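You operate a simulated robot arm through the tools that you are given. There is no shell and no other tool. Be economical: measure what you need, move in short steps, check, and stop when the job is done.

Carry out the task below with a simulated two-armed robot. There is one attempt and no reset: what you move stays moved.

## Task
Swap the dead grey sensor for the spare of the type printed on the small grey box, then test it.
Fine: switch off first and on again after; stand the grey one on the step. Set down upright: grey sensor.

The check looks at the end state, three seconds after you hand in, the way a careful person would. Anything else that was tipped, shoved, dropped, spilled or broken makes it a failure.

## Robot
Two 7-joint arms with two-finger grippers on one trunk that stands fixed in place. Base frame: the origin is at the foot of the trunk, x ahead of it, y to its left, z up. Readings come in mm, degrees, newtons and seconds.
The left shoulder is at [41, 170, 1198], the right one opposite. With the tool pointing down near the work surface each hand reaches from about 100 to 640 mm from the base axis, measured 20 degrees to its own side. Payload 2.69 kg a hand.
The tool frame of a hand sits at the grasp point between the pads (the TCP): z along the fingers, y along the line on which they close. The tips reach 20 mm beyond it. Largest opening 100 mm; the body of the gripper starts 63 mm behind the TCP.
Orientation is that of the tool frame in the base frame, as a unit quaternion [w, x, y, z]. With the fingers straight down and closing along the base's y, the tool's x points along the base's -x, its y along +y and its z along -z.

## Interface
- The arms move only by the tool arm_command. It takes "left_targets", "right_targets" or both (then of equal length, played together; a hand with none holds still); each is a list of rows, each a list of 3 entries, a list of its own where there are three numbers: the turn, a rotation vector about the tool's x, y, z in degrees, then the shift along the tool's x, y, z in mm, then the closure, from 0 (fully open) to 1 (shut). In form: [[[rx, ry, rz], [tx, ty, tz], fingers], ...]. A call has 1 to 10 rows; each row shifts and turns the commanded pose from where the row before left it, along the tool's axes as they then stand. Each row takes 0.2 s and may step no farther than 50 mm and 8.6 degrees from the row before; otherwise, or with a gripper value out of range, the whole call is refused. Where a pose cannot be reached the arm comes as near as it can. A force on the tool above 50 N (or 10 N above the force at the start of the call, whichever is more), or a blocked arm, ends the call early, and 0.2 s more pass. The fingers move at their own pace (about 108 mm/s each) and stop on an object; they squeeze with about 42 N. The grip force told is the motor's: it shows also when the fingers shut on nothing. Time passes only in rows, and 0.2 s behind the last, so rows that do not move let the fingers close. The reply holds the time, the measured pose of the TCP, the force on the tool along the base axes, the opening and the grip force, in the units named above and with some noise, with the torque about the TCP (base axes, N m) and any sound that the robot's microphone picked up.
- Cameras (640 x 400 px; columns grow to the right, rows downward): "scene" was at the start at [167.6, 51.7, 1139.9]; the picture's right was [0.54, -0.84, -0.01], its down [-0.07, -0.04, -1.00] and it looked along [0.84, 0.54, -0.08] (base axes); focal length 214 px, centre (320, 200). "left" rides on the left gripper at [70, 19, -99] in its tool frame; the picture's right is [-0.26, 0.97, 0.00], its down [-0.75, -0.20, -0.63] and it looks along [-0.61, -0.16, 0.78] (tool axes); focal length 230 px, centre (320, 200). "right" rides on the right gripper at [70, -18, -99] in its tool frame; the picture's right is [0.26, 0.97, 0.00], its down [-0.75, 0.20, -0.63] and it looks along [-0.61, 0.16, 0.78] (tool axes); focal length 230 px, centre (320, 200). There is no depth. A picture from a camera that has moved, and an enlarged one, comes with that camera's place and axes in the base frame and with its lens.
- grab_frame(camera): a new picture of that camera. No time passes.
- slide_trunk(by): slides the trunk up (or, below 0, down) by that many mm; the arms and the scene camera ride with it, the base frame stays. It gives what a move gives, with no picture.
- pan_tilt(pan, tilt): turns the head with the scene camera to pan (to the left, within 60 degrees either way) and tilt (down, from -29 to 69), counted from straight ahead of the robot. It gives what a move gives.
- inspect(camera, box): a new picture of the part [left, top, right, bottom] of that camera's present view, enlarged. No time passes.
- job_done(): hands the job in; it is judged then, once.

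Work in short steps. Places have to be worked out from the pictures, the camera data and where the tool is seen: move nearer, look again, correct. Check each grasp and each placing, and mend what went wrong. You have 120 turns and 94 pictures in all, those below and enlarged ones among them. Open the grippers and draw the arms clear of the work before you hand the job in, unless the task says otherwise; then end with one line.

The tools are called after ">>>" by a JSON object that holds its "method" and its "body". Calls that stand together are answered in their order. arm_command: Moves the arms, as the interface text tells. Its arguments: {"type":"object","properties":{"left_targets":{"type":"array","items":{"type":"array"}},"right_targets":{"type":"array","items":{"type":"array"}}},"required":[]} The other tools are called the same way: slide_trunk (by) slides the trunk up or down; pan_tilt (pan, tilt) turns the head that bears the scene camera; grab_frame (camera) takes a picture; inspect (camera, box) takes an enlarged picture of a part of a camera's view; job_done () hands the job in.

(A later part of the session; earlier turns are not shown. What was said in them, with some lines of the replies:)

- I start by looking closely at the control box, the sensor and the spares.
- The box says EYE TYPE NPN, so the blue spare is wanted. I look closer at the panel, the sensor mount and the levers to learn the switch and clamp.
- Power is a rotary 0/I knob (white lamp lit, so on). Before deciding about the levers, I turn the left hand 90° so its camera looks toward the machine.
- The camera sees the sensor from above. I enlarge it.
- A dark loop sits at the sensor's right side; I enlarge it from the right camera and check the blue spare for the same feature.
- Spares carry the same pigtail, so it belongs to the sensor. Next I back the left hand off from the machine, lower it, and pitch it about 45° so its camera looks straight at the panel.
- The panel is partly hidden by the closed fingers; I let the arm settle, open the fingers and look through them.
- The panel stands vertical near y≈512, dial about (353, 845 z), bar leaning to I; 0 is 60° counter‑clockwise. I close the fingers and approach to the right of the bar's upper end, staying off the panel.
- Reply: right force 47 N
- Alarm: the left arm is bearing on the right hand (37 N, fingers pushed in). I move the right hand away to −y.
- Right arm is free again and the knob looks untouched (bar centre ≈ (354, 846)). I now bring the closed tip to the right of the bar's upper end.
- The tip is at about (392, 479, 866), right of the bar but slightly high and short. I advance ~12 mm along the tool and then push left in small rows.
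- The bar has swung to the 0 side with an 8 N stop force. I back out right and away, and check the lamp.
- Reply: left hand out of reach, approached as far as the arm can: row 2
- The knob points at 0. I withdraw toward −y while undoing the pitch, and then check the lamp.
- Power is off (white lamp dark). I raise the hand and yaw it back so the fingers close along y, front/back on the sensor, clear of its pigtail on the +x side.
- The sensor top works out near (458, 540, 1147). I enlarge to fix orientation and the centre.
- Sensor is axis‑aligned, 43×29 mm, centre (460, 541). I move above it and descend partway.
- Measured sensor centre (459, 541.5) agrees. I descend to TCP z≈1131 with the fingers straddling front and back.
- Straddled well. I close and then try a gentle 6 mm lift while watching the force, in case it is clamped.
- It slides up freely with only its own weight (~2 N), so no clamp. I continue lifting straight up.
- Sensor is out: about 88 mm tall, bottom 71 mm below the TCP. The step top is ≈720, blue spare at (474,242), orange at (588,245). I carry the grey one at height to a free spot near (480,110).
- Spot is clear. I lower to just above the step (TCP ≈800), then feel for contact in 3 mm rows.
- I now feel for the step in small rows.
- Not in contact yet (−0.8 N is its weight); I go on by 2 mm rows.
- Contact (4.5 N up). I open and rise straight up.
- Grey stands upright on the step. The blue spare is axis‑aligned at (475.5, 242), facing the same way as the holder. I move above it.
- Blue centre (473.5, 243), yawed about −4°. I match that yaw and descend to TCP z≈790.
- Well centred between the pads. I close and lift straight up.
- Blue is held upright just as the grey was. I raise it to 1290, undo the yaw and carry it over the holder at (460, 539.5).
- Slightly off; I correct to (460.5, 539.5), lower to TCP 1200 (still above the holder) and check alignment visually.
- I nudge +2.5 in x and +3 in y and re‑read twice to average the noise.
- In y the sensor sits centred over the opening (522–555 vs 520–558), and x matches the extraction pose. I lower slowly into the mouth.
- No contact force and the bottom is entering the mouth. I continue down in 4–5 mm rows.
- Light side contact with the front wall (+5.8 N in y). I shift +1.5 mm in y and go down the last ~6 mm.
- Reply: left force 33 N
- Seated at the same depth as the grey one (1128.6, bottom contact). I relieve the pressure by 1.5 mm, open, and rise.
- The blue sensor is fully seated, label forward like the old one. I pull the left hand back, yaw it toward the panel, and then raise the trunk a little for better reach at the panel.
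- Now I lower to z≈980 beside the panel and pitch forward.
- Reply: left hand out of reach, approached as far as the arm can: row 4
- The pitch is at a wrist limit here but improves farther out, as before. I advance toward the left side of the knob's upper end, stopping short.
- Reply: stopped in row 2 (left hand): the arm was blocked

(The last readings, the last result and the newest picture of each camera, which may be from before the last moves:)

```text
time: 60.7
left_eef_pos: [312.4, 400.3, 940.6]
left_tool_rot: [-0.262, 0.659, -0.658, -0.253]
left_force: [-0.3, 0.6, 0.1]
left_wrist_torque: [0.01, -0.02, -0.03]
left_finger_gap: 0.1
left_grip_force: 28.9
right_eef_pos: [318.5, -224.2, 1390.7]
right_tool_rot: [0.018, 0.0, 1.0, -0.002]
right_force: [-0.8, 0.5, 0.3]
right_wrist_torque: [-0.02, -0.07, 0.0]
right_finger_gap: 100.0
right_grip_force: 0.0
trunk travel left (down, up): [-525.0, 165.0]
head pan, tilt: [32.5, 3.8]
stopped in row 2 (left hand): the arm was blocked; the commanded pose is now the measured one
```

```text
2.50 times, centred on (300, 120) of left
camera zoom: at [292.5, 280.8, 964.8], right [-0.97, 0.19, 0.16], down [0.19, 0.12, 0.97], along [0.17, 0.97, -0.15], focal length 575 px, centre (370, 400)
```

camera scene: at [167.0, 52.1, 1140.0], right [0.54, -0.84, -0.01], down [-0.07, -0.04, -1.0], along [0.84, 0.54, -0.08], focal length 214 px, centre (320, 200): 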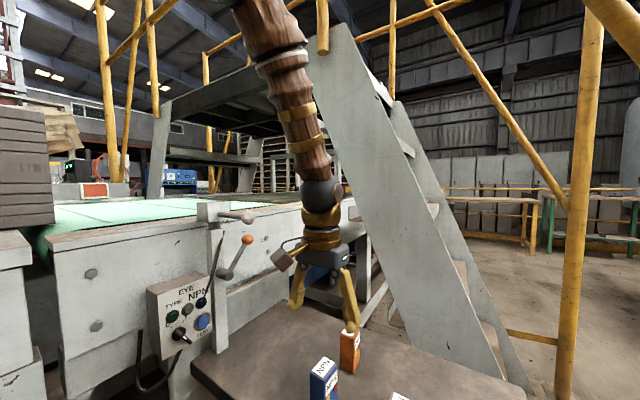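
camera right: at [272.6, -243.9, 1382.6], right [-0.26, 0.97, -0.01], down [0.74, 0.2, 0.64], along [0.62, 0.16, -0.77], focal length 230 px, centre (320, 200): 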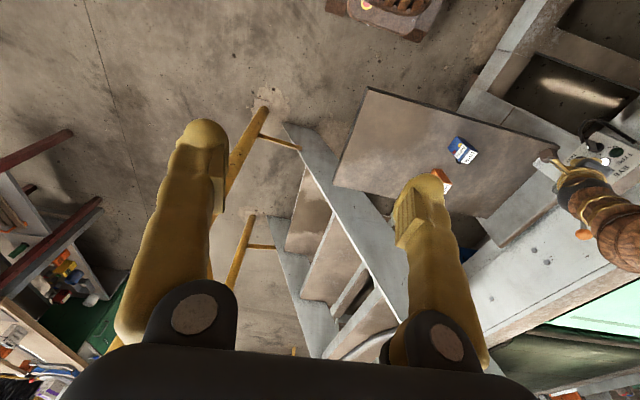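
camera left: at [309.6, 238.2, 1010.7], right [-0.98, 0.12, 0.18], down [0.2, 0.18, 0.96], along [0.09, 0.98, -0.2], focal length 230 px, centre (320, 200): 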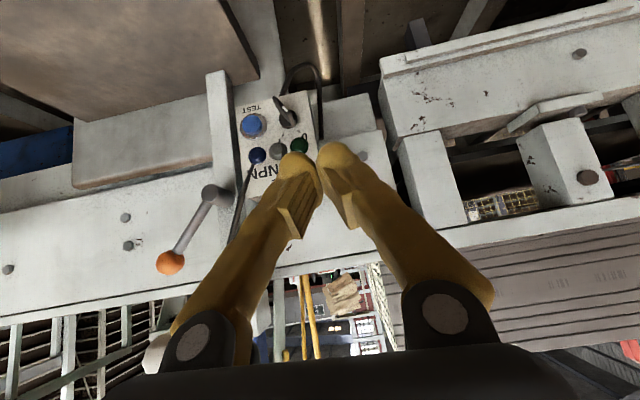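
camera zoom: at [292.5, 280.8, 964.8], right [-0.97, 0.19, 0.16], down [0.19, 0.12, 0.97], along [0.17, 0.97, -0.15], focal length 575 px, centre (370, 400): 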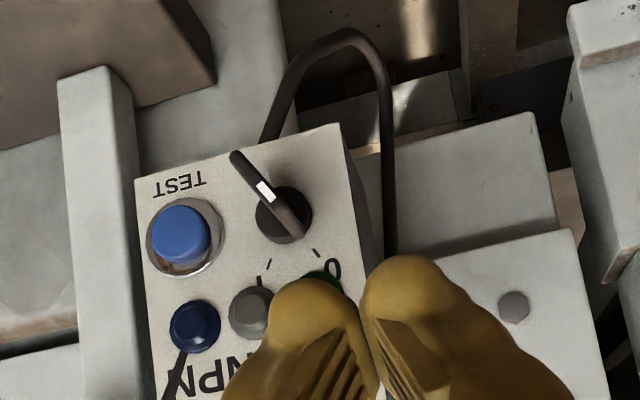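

The left arm was blocked with no tool force, and the right arm got displaced again, so the elbows are touching. I move the right arm farther out and forward.

>>> {"method": "arm_command", "body": {"right_targets": [[[0, 0, 0], [-10, -30, 0], 0], [[0, 0, 0], [-20, -40, 0], 0], [[0, 0, 0], [-20, -40, 0], 0], [[0, 0, 0], [-20, -40, 0], 0], [[0, 0, 0], [-20, -40, 0], 0], [[0, 0, 0], [-10, -30, 0], 0], [[0, 0, 0], [0, 0, 0], 0]]}}

>>> {"method": "pan_tilt", "body": {"pan": 32.5, "tilt": 30}}

>>> {"method": "grab_frame", "body": {"camera": "scene"}}

```text
time: 62.3
left_eef_pos: [314.5, 399.0, 938.9]
left_tool_rot: [0.262, -0.658, 0.659, 0.255]
left_force: [0.0, -0.2, 0.3]
left_wrist_torque: [-0.01, 0.02, -0.02]
left_finger_gap: 0.0
left_grip_force: 29.3
right_eef_pos: [422.7, -446.3, 1394.9]
right_tool_rot: [0.016, -0.001, 1.0, -0.002]
right_force: [-0.6, 0.6, -0.2]
right_wrist_torque: [-0.02, -0.01, 0.01]
right_finger_gap: 100.0
right_grip_force: 0.1
trunk travel left (down, up): [-525.0, 165.0]
head pan, tilt: [32.5, 3.8]
```

```text
time: 63.2
left_eef_pos: [314.3, 399.6, 938.5]
left_tool_rot: [0.262, -0.658, 0.658, 0.255]
left_force: [0.5, -0.2, 0.6]
left_wrist_torque: [0.03, 0.03, -0.01]
left_finger_gap: 0.1
left_grip_force: 29.0
right_eef_pos: [421.7, -446.1, 1394.3]
right_tool_rot: [0.016, 0.0, 1.0, 0.0]
right_force: [0.3, 0.0, 0.1]
right_wrist_torque: [0.0, -0.04, -0.02]
right_finger_gap: 100.3
right_grip_force: 0.1
trunk travel left (down, up): [-525.0, 165.0]
head pan, tilt: [32.5, 30.0]
```

```text
29 pictures are left
camera scene: at [167.8, 51.2, 1197.6], right [0.54, -0.84, -0.01], down [-0.44, -0.27, -0.86], along [0.72, 0.47, -0.51], focal length 214 px, centre (320, 200)
```

scene: 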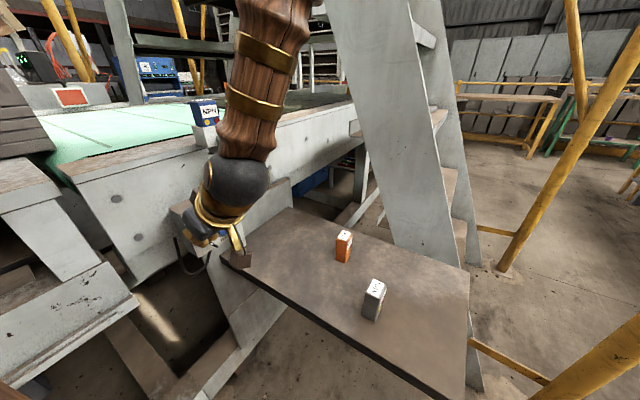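

The standing sensors look fine. With the right arm clear I retry advancing ~80 mm along the tool axis.

>>> {"method": "arm_command", "body": {"left_targets": [[[0, 0, 0], [-1.2, -1, 27], 1], [[0, 0, 0], [-1.2, -1, 27], 1], [[0, 0, 0], [-1.2, 0, 25], 1], [[0, 0, 0], [0, 0, 0], 1]]}}

>>> {"method": "inspect", "body": {"camera": "left", "box": [200, 40, 400, 200]}}

```text
time: 64.2
left_eef_pos: [316.7, 457.4, 885.3]
left_tool_rot: [0.264, -0.657, 0.659, 0.255]
left_force: [-0.9, 0.4, -0.4]
left_wrist_torque: [0.0, 0.03, 0.02]
left_finger_gap: 0.1
left_grip_force: 29.6
right_eef_pos: [422.3, -447.2, 1393.6]
right_tool_rot: [0.016, 0.0, 1.0, -0.002]
right_force: [-0.2, -1.3, 0.6]
right_wrist_torque: [-0.01, 0.01, 0.0]
right_finger_gap: 100.0
right_grip_force: 0.1
trunk travel left (down, up): [-525.0, 165.0]
head pan, tilt: [32.5, 30.0]
```

```text
2.50 times, centred on (300, 120) of left
camera zoom: at [297.7, 337.7, 910.1], right [-0.97, 0.19, 0.17], down [0.19, 0.12, 0.97], along [0.17, 0.97, -0.15], focal length 575 px, centre (370, 400)
```

zoom: 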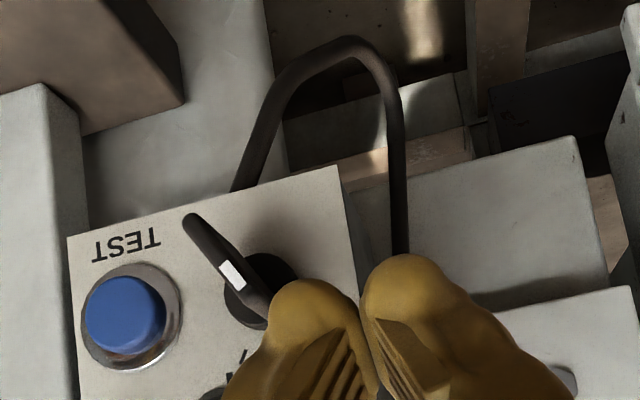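

Clear so far. The finger bulges look wider than the pads, so I shift 10 mm left before going the last 20 mm in.

>>> {"method": "arm_command", "body": {"left_targets": [[[0, 0, 0], [-1.5, 10, 0], 1], [[0, 0, 0], [-2, 0, 10], 1], [[0, 0, 0], [0, 0, 9.5], 1], [[0, 0, 0], [0, 0, 0], 1]]}}

>>> {"method": "inspect", "body": {"camera": "left", "box": [200, 40, 400, 200]}}

```text
time: 65.2
left_eef_pos: [304.7, 472.4, 872.8]
left_tool_rot: [-0.262, 0.659, -0.658, -0.255]
left_force: [0.2, 0.3, 0.0]
left_wrist_torque: [0.0, 0.0, 0.0]
left_finger_gap: 0.0
left_grip_force: 29.6
right_eef_pos: [422.1, -445.6, 1394.0]
right_tool_rot: [0.017, 0.0, 1.0, -0.001]
right_force: [-0.1, -0.1, -0.4]
right_wrist_torque: [0.02, 0.02, -0.01]
right_finger_gap: 100.0
right_grip_force: 0.0
trunk travel left (down, up): [-525.0, 165.0]
head pan, tilt: [32.5, 30.0]
```

```text
2.50 times, centred on (300, 120) of left
camera zoom: at [286.8, 352.8, 897.2], right [-0.97, 0.19, 0.17], down [0.19, 0.12, 0.97], along [0.17, 0.97, -0.15], focal length 575 px, centre (370, 400)
```

zoom: 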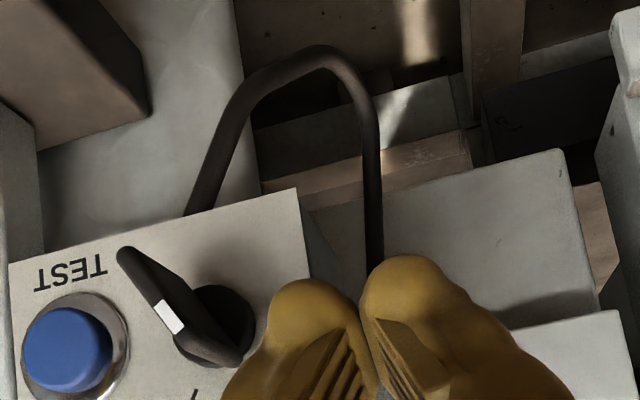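

In position left of the bar's top end. I push right (+x) in 7 mm rows.

>>> {"method": "arm_command", "body": {"left_targets": [[[0, 0, 0], [0, -8, 0], 1], [[0, 0, 0], [0, -8, 0], 1], [[0, 0, 0], [0, -7, 0], 1], [[0, 0, 0], [0, -7, 0], 1], [[0, 0, 0], [0, -6, 0], 1], [[0, 0, 0], [0, -5, 0], 1], [[0, 0, 0], [0, 0, 0], 1]]}}

>>> {"method": "inspect", "body": {"camera": "left", "box": [200, 40, 400, 200]}}

```text
time: 66.8
left_eef_pos: [347.5, 471.4, 871.6]
left_tool_rot: [0.262, -0.658, 0.658, 0.255]
left_force: [-3.7, -4.0, 2.5]
left_wrist_torque: [-0.05, 0.03, 0.0]
left_finger_gap: 0.1
left_grip_force: 29.4
right_eef_pos: [421.6, -446.9, 1393.3]
right_tool_rot: [0.016, 0.0, 1.0, -0.002]
right_force: [1.3, 0.3, -0.5]
right_wrist_torque: [-0.01, 0.02, -0.03]
right_finger_gap: 99.8
right_grip_force: 0.0
trunk travel left (down, up): [-525.0, 165.0]
head pan, tilt: [32.5, 30.0]
```

```text
2.50 times, centred on (300, 120) of left
camera zoom: at [327.9, 352.0, 897.0], right [-0.97, 0.19, 0.17], down [0.19, 0.12, 0.97], along [0.17, 0.97, -0.15], focal length 575 px, centre (370, 400)
```

zoom: 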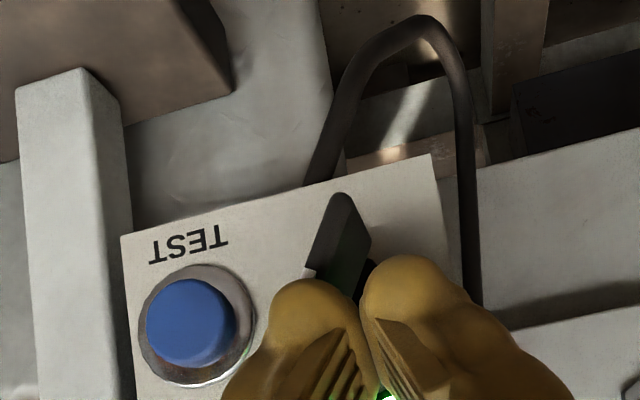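

The bar has moved to the I side and a green glow appears. I press 3 mm more against the stop, then back out left and away to look.

>>> {"method": "arm_command", "body": {"left_targets": [[[0, 0, 0], [0, -3, 0], 1], [[0, 0, 0], [0, 0, 0], 1], [[0, 0, 0], [0, 6, -3], 1], [[0, 0, 0], [0, 2, -25], 1], [[0, 0, 0], [0, 0, -25], 1], [[0, 0, 0], [0, 0, 0], 1]]}}

>>> {"method": "inspect", "body": {"camera": "left", "box": [200, 40, 400, 200]}}

>>> {"method": "inspect", "body": {"camera": "scene", "box": [150, 170, 260, 270]}}

```text
time: 68.2
left_eef_pos: [340.8, 434.6, 911.9]
left_tool_rot: [-0.262, 0.658, -0.658, -0.256]
left_force: [1.0, 0.6, -0.2]
left_wrist_torque: [0.02, -0.03, -0.01]
left_finger_gap: 0.0
left_grip_force: 29.5
right_eef_pos: [423.1, -445.6, 1394.1]
right_tool_rot: [0.017, 0.0, 1.0, -0.002]
right_force: [-0.2, 0.6, 0.8]
right_wrist_torque: [0.0, -0.04, -0.01]
right_finger_gap: 99.8
right_grip_force: 0.0
trunk travel left (down, up): [-525.0, 165.0]
head pan, tilt: [32.5, 30.0]
```

```text
2.50 times, centred on (300, 120) of left
camera zoom: at [322.3, 316.0, 936.7], right [-0.97, 0.19, 0.17], down [0.19, 0.12, 0.97], along [0.17, 0.97, -0.15], focal length 575 px, centre (370, 400)
```

zoom: 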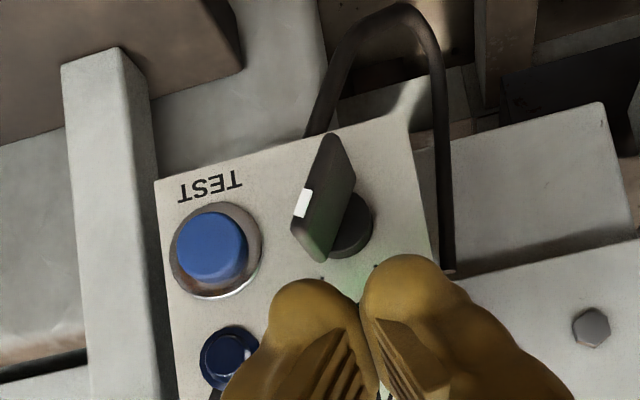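

```text
4.00 times, centred on (205, 220) of scene
camera zoom: at [167.7, 51.3, 1197.5], right [0.54, -0.84, -0.01], down [-0.44, -0.27, -0.86], along [0.72, 0.47, -0.51], focal length 858 px, centre (780, 120)
```

zoom: 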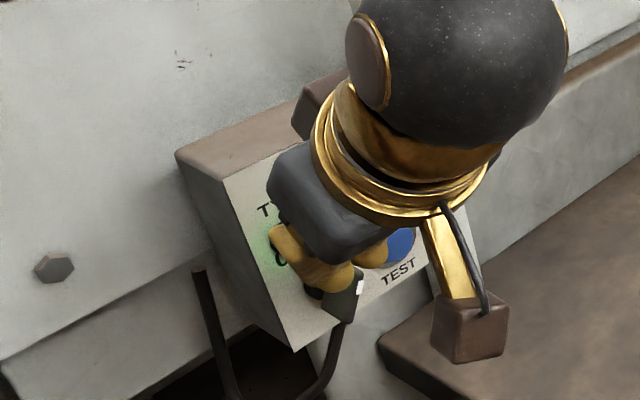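

Knob is on I and the green lamp is lit. Now I move in front of the TEST button at (401, 498, 844), stopping ~20 mm short.

>>> {"method": "arm_command", "body": {"left_targets": [[[0, 0, 0], [0, -30, 0], 1], [[0, 0, 0], [0, -30, 0], 1], [[0, 0, 0], [12, 0, 29], 1], [[0, 0, 0], [12.5, 0, 29], 1], [[0, 0, 0], [0, 0, 0], 1]]}}

>>> {"method": "inspect", "body": {"camera": "left", "box": [220, 60, 420, 220]}}

>>> {"method": "inspect", "body": {"camera": "scene", "box": [160, 170, 270, 270]}}

```text
time: 69.4
left_eef_pos: [402.1, 457.9, 851.3]
left_tool_rot: [-0.262, 0.659, -0.657, -0.257]
left_force: [0.1, 0.4, -0.6]
left_wrist_torque: [-0.03, -0.02, 0.02]
left_finger_gap: 0.0
left_grip_force: 29.1
right_eef_pos: [422.6, -446.6, 1393.5]
right_tool_rot: [0.016, 0.0, 1.0, -0.002]
right_force: [-0.5, -0.1, 0.3]
right_wrist_torque: [-0.01, 0.03, -0.02]
right_finger_gap: 100.0
right_grip_force: 0.1
trunk travel left (down, up): [-525.0, 165.0]
head pan, tilt: [32.5, 30.0]
```

```text
2.50 times, centred on (320, 140) of left
camera zoom: at [383.4, 339.6, 876.3], right [-0.97, 0.19, 0.17], down [0.19, 0.12, 0.97], along [0.17, 0.97, -0.15], focal length 575 px, centre (320, 350)
```

zoom: 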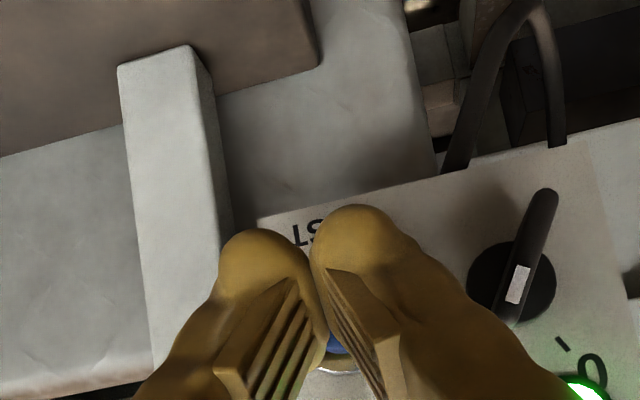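

```text
4.00 times, centred on (215, 220) of scene
camera zoom: at [167.7, 50.8, 1197.6], right [0.54, -0.84, -0.01], down [-0.44, -0.27, -0.86], along [0.72, 0.47, -0.51], focal length 858 px, centre (740, 120)
```

zoom: 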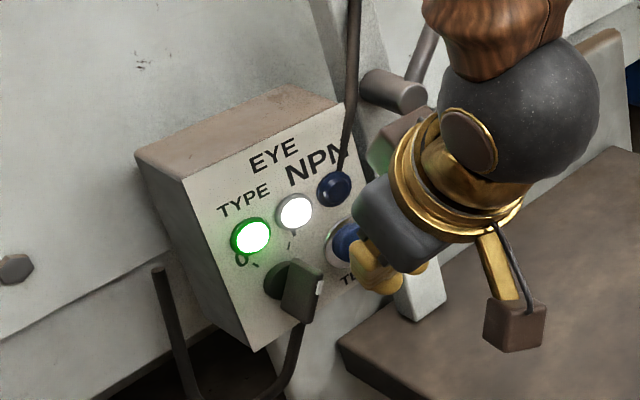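

White and green lamps are lit: powered with the sensor recognised. I now press straight +y in small steps, watching the force.

>>> {"method": "arm_command", "body": {"left_targets": [[[0, 0, 0], [-3.7, 0, 3.4], 1], [[0, 0, 0], [-3.7, 0, 3.4], 1], [[0, 0, 0], [-2.2, 0, 2], 1], [[0, 0, 0], [-2.2, 0, 2], 1], [[0, 0, 0], [0, 0, 0], 1]]}}

>>> {"method": "inspect", "body": {"camera": "scene", "box": [160, 170, 270, 270]}}

```text
time: 70.6
left_eef_pos: [401.8, 473.8, 852.1]
left_tool_rot: [-0.261, 0.659, -0.658, -0.256]
left_force: [0.3, -0.4, -0.5]
left_wrist_torque: [-0.04, -0.02, 0.01]
left_finger_gap: 0.1
left_grip_force: 30.1
right_eef_pos: [422.4, -446.1, 1394.2]
right_tool_rot: [0.016, 0.0, 1.0, -0.002]
right_force: [0.7, 0.8, -0.2]
right_wrist_torque: [-0.01, -0.01, 0.02]
right_finger_gap: 100.0
right_grip_force: 0.1
trunk travel left (down, up): [-525.0, 165.0]
head pan, tilt: [32.5, 30.0]
```

```text
4.00 times, centred on (215, 220) of scene
camera zoom: at [167.8, 51.1, 1197.5], right [0.54, -0.84, -0.01], down [-0.44, -0.27, -0.86], along [0.72, 0.47, -0.51], focal length 858 px, centre (740, 120)
```

zoom: 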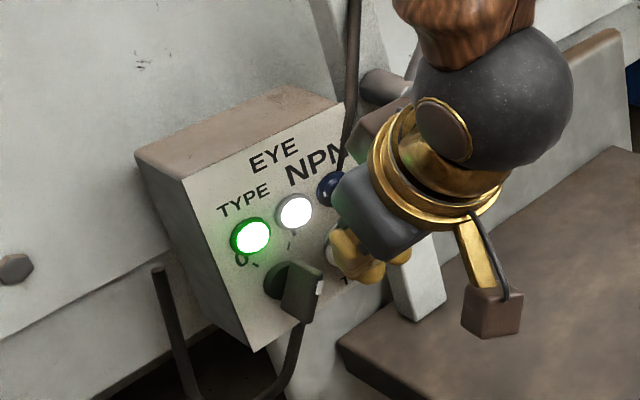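

No contact yet (tip y≈487). I continue in 2–3 mm rows.

>>> {"method": "arm_command", "body": {"left_targets": [[[0, 0, 0], [-2.2, 0, 2], 1], [[0, 0, 0], [-2.2, 0, 2], 1], [[0, 0, 0], [0, 0, 0], 1]]}}

>>> {"method": "inspect", "body": {"camera": "scene", "box": [160, 170, 270, 270]}}

```text
time: 71.4
left_eef_pos: [402.3, 480.7, 852.0]
left_tool_rot: [-0.262, 0.658, -0.658, -0.256]
left_force: [0.7, -0.5, 1.2]
left_wrist_torque: [0.03, -0.04, 0.03]
left_finger_gap: 0.0
left_grip_force: 29.2
right_eef_pos: [423.7, -445.7, 1394.8]
right_tool_rot: [0.017, 0.001, 1.0, -0.001]
right_force: [0.2, -0.2, 0.1]
right_wrist_torque: [-0.01, 0.04, 0.01]
right_finger_gap: 100.2
right_grip_force: 0.1
trunk travel left (down, up): [-525.0, 165.0]
head pan, tilt: [32.5, 30.0]
```

```text
4.00 times, centred on (215, 220) of scene
camera zoom: at [167.8, 51.1, 1197.5], right [0.54, -0.84, -0.01], down [-0.44, -0.27, -0.86], along [0.72, 0.47, -0.51], focal length 858 px, centre (740, 120)
```

zoom: 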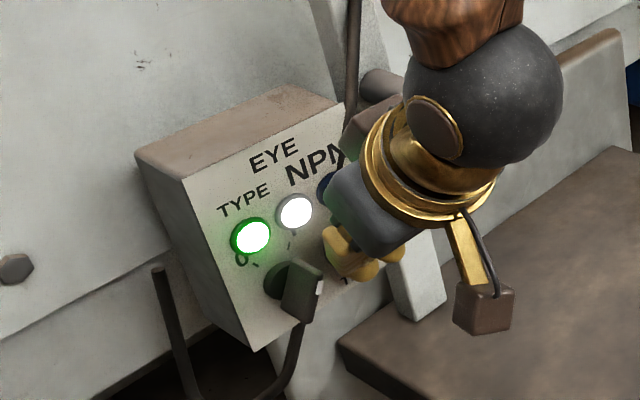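

>>> {"method": "arm_command", "body": {"left_targets": [[[0, 0, 0], [-1.5, 0, 1.4], 1], [[0, 0, 0], [-1.5, 0, 1.4], 1], [[0, 0, 0], [0, 0, 0], 1]]}}

```text
time: 72.2
left_eef_pos: [402.3, 483.9, 852.0]
left_tool_rot: [0.262, -0.658, 0.658, 0.256]
left_force: [-1.2, -2.4, -0.4]
left_wrist_torque: [0.0, -0.02, -0.04]
left_finger_gap: 6.1
left_grip_force: 29.2
right_eef_pos: [422.4, -447.0, 1394.3]
right_tool_rot: [0.018, 0.001, 1.0, -0.002]
right_force: [-0.3, -0.4, 0.1]
right_wrist_torque: [0.0, 0.02, 0.0]
right_finger_gap: 100.1
right_grip_force: 0.0
trunk travel left (down, up): [-525.0, 165.0]
head pan, tilt: [32.5, 30.0]
heard: click
```

A click was heard as the button moved. I check the lamps while holding it.

>>> {"method": "inspect", "body": {"camera": "scene", "box": [160, 170, 270, 270]}}

>>> {"method": "inspect", "body": {"camera": "left", "box": [220, 60, 420, 260]}}

```text
4.00 times, centred on (215, 220) of scene
camera zoom: at [167.8, 50.9, 1197.5], right [0.54, -0.84, -0.01], down [-0.44, -0.27, -0.86], along [0.72, 0.47, -0.51], focal length 858 px, centre (740, 120)
```

zoom: 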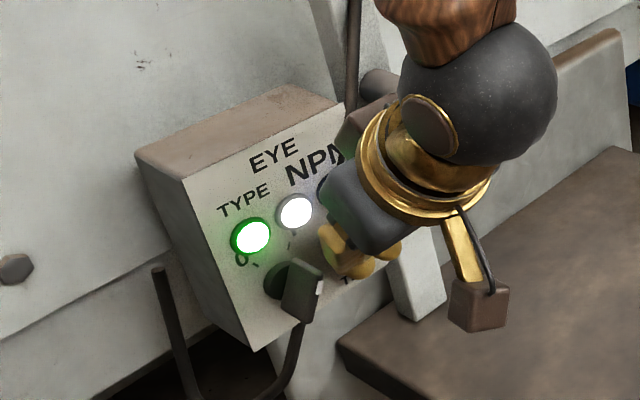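

```text
2.00 times, centred on (320, 160) of left
camera zoom: at [382.8, 365.5, 877.1], right [-0.97, 0.19, 0.17], down [0.19, 0.12, 0.97], along [0.17, 0.97, -0.15], focal length 460 px, centre (320, 280)
```

zoom: 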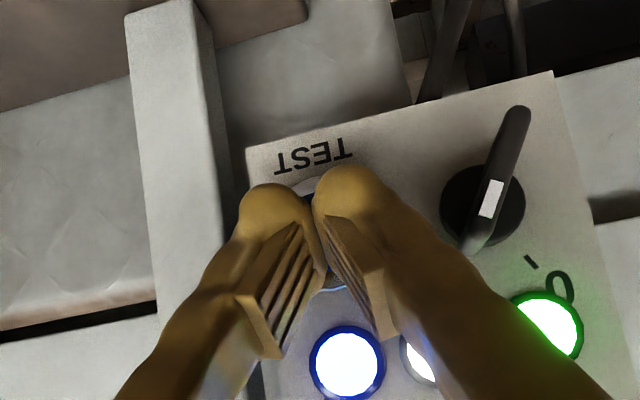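

The blue test lamp is lit, so the test passes. I release straight back and withdraw, retracing the way in.

>>> {"method": "arm_command", "body": {"left_targets": [[[0, 0, 0], [3.7, 0, -3.4], 1], [[0, 0, 0], [7.3, 0, -6.8], 1], [[0, 0, 0], [11, 0, -10.2], 1], [[0, 0, 0], [14, 0, -13], 1], [[0, 0, 0], [14, 0, -20], 1], [[0, 8.6, 0], [20, 0, -20], 1], [[0, 8.6, 0], [20, 10, -20], 1], [[0, 8.6, 0], [20, 10, -20], 1], [[0, 8.6, 0], [20, 10, -20], 1], [[0, 8.6, 0], [20, 10, -20], 1]]}}

>>> {"method": "grab_frame", "body": {"camera": "scene"}}

```text
time: 74.4
left_eef_pos: [362.2, 279.8, 902.8]
left_tool_rot: [0.003, -0.705, 0.709, -0.004]
left_force: [0.4, -0.8, -0.3]
left_wrist_torque: [0.0, -0.02, 0.0]
left_finger_gap: 0.0
left_grip_force: 29.5
right_eef_pos: [421.4, -446.0, 1394.7]
right_tool_rot: [0.017, 0.001, 1.0, -0.002]
right_force: [-0.1, 0.0, 0.6]
right_wrist_torque: [0.02, -0.01, 0.0]
right_finger_gap: 100.1
right_grip_force: 0.1
trunk travel left (down, up): [-525.0, 165.0]
head pan, tilt: [32.5, 30.0]
```

```text
17 pictures are left
camera scene: at [167.3, 51.5, 1197.6], right [0.54, -0.84, -0.01], down [-0.44, -0.27, -0.86], along [0.72, 0.47, -0.51], focal length 214 px, centre (320, 200)
```

scene: 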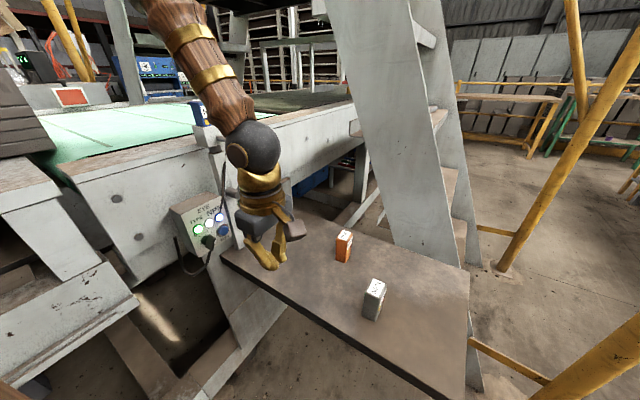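

Clear of the panel. I raise the hand well away and open the fingers, then check everything.

>>> {"method": "arm_command", "body": {"left_targets": [[[0, 0, 0], [5, 5, -30], 1], [[0, 0, 0], [5, 5, -50], 1], [[0, 0, 0], [0, 5, -50], 1], [[0, 0, 0], [0, 5, -50], 0.5], [[0, 0, 0], [0, 5, -50], 0], [[0, 0, 0], [0, 0, -50], 0], [[0, 0, 0], [0, 0, -50], 0], [[0, 0, 0], [0, 0, -50], 0], [[0, 0, 0], [0, 0, -30], 0], [[0, 0, 0], [0, 0, 0], 0]]}}

>>> {"method": "inspect", "body": {"camera": "scene", "box": [150, 80, 270, 270]}}

>>> {"method": "inspect", "body": {"camera": "scene", "box": [300, 210, 420, 340]}}

```text
refused: row 2 steps farther than a row can; nothing moved
```

```text
2.11 times, centred on (210, 175) of scene
camera zoom: at [167.3, 51.5, 1197.6], right [0.54, -0.84, -0.01], down [-0.44, -0.27, -0.86], along [0.72, 0.47, -0.51], focal length 452 px, centre (552, 253)
```

zoom: 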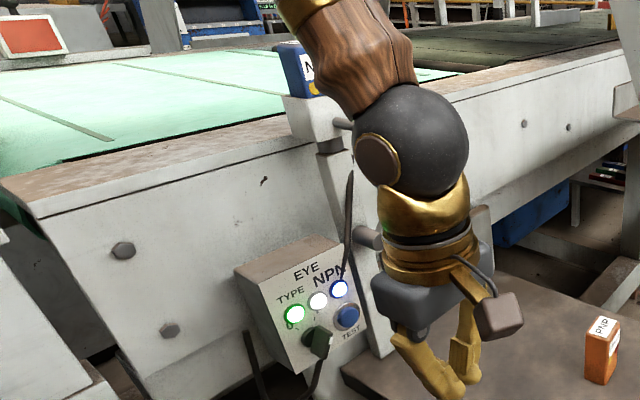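

```text
3.08 times, centred on (360, 275) of scene
camera zoom: at [167.3, 51.5, 1197.6], right [0.54, -0.84, -0.01], down [-0.44, -0.27, -0.86], along [0.72, 0.47, -0.51], focal length 660 px, centre (197, -31)
```

zoom: 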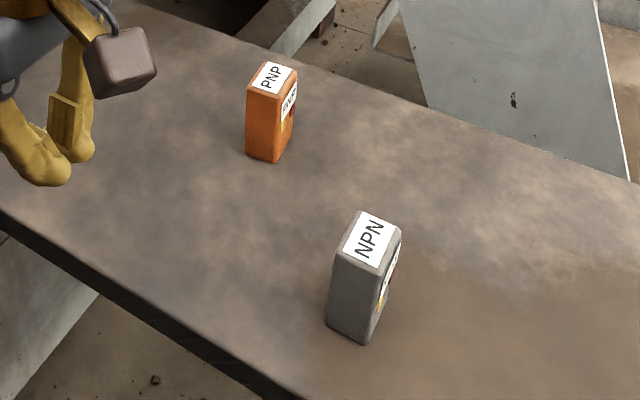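

Green, white and blue lamps stay lit; grey and orange stand upright. The row was too long, so I raise in smaller steps.

>>> {"method": "arm_command", "body": {"left_targets": [[[0, 0, 0], [5, 5, -30], 1], [[0, 0, 0], [5, 5, -45], 1], [[0, 0, 0], [0, 5, -45], 1], [[0, 0, 0], [0, 5, -45], 0.5], [[0, 0, 0], [0, 5, -45], 0], [[0, 0, 0], [0, 0, -45], 0], [[0, 0, 0], [0, 0, -45], 0], [[0, 0, 0], [0, 0, -45], 0], [[0, 0, 0], [0, 0, -30], 0], [[0, 0, 0], [0, 0, 0], 0]]}}

>>> {"method": "inspect", "body": {"camera": "scene", "box": [150, 80, 270, 270]}}

```text
time: 76.6
left_eef_pos: [332.5, 272.4, 1276.3]
left_tool_rot: [0.005, -0.705, 0.709, -0.003]
left_force: [0.2, -0.7, 0.3]
left_wrist_torque: [0.02, 0.0, 0.05]
left_finger_gap: 99.8
left_grip_force: 0.0
right_eef_pos: [422.3, -446.0, 1394.1]
right_tool_rot: [0.016, 0.0, 1.0, -0.001]
right_force: [0.4, 0.6, 0.1]
right_wrist_torque: [-0.02, 0.0, -0.01]
right_finger_gap: 100.2
right_grip_force: 0.1
trunk travel left (down, up): [-525.0, 165.0]
head pan, tilt: [32.5, 30.0]
```

```text
2.11 times, centred on (210, 175) of scene
camera zoom: at [167.7, 51.3, 1197.5], right [0.54, -0.84, -0.01], down [-0.44, -0.27, -0.86], along [0.72, 0.47, -0.51], focal length 452 px, centre (552, 253)
```

zoom: 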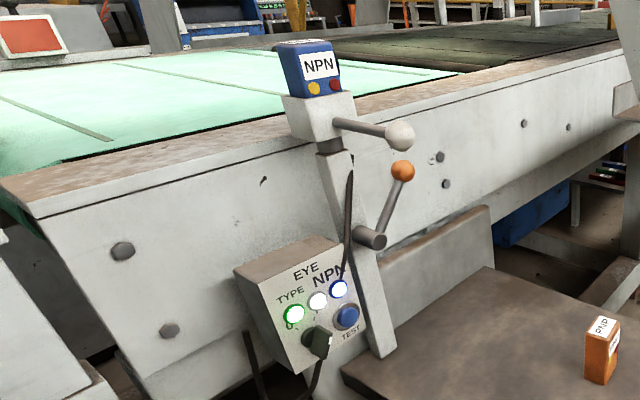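

The blue NPN sensor is seated, the knob is on I and all lamps are lit. The levers are unmoved, the grippers open and the arms clear, so I hand in.

>>> {"method": "job_done", "body": {}}

```text
The job is handed in.
```

I replaced the dead grey sensor with the blue NPN spare, the type printed on the box. Power was off for the swap and is back on, the test passed (blue lamp lit), and the grey sensor stands upright on the step.
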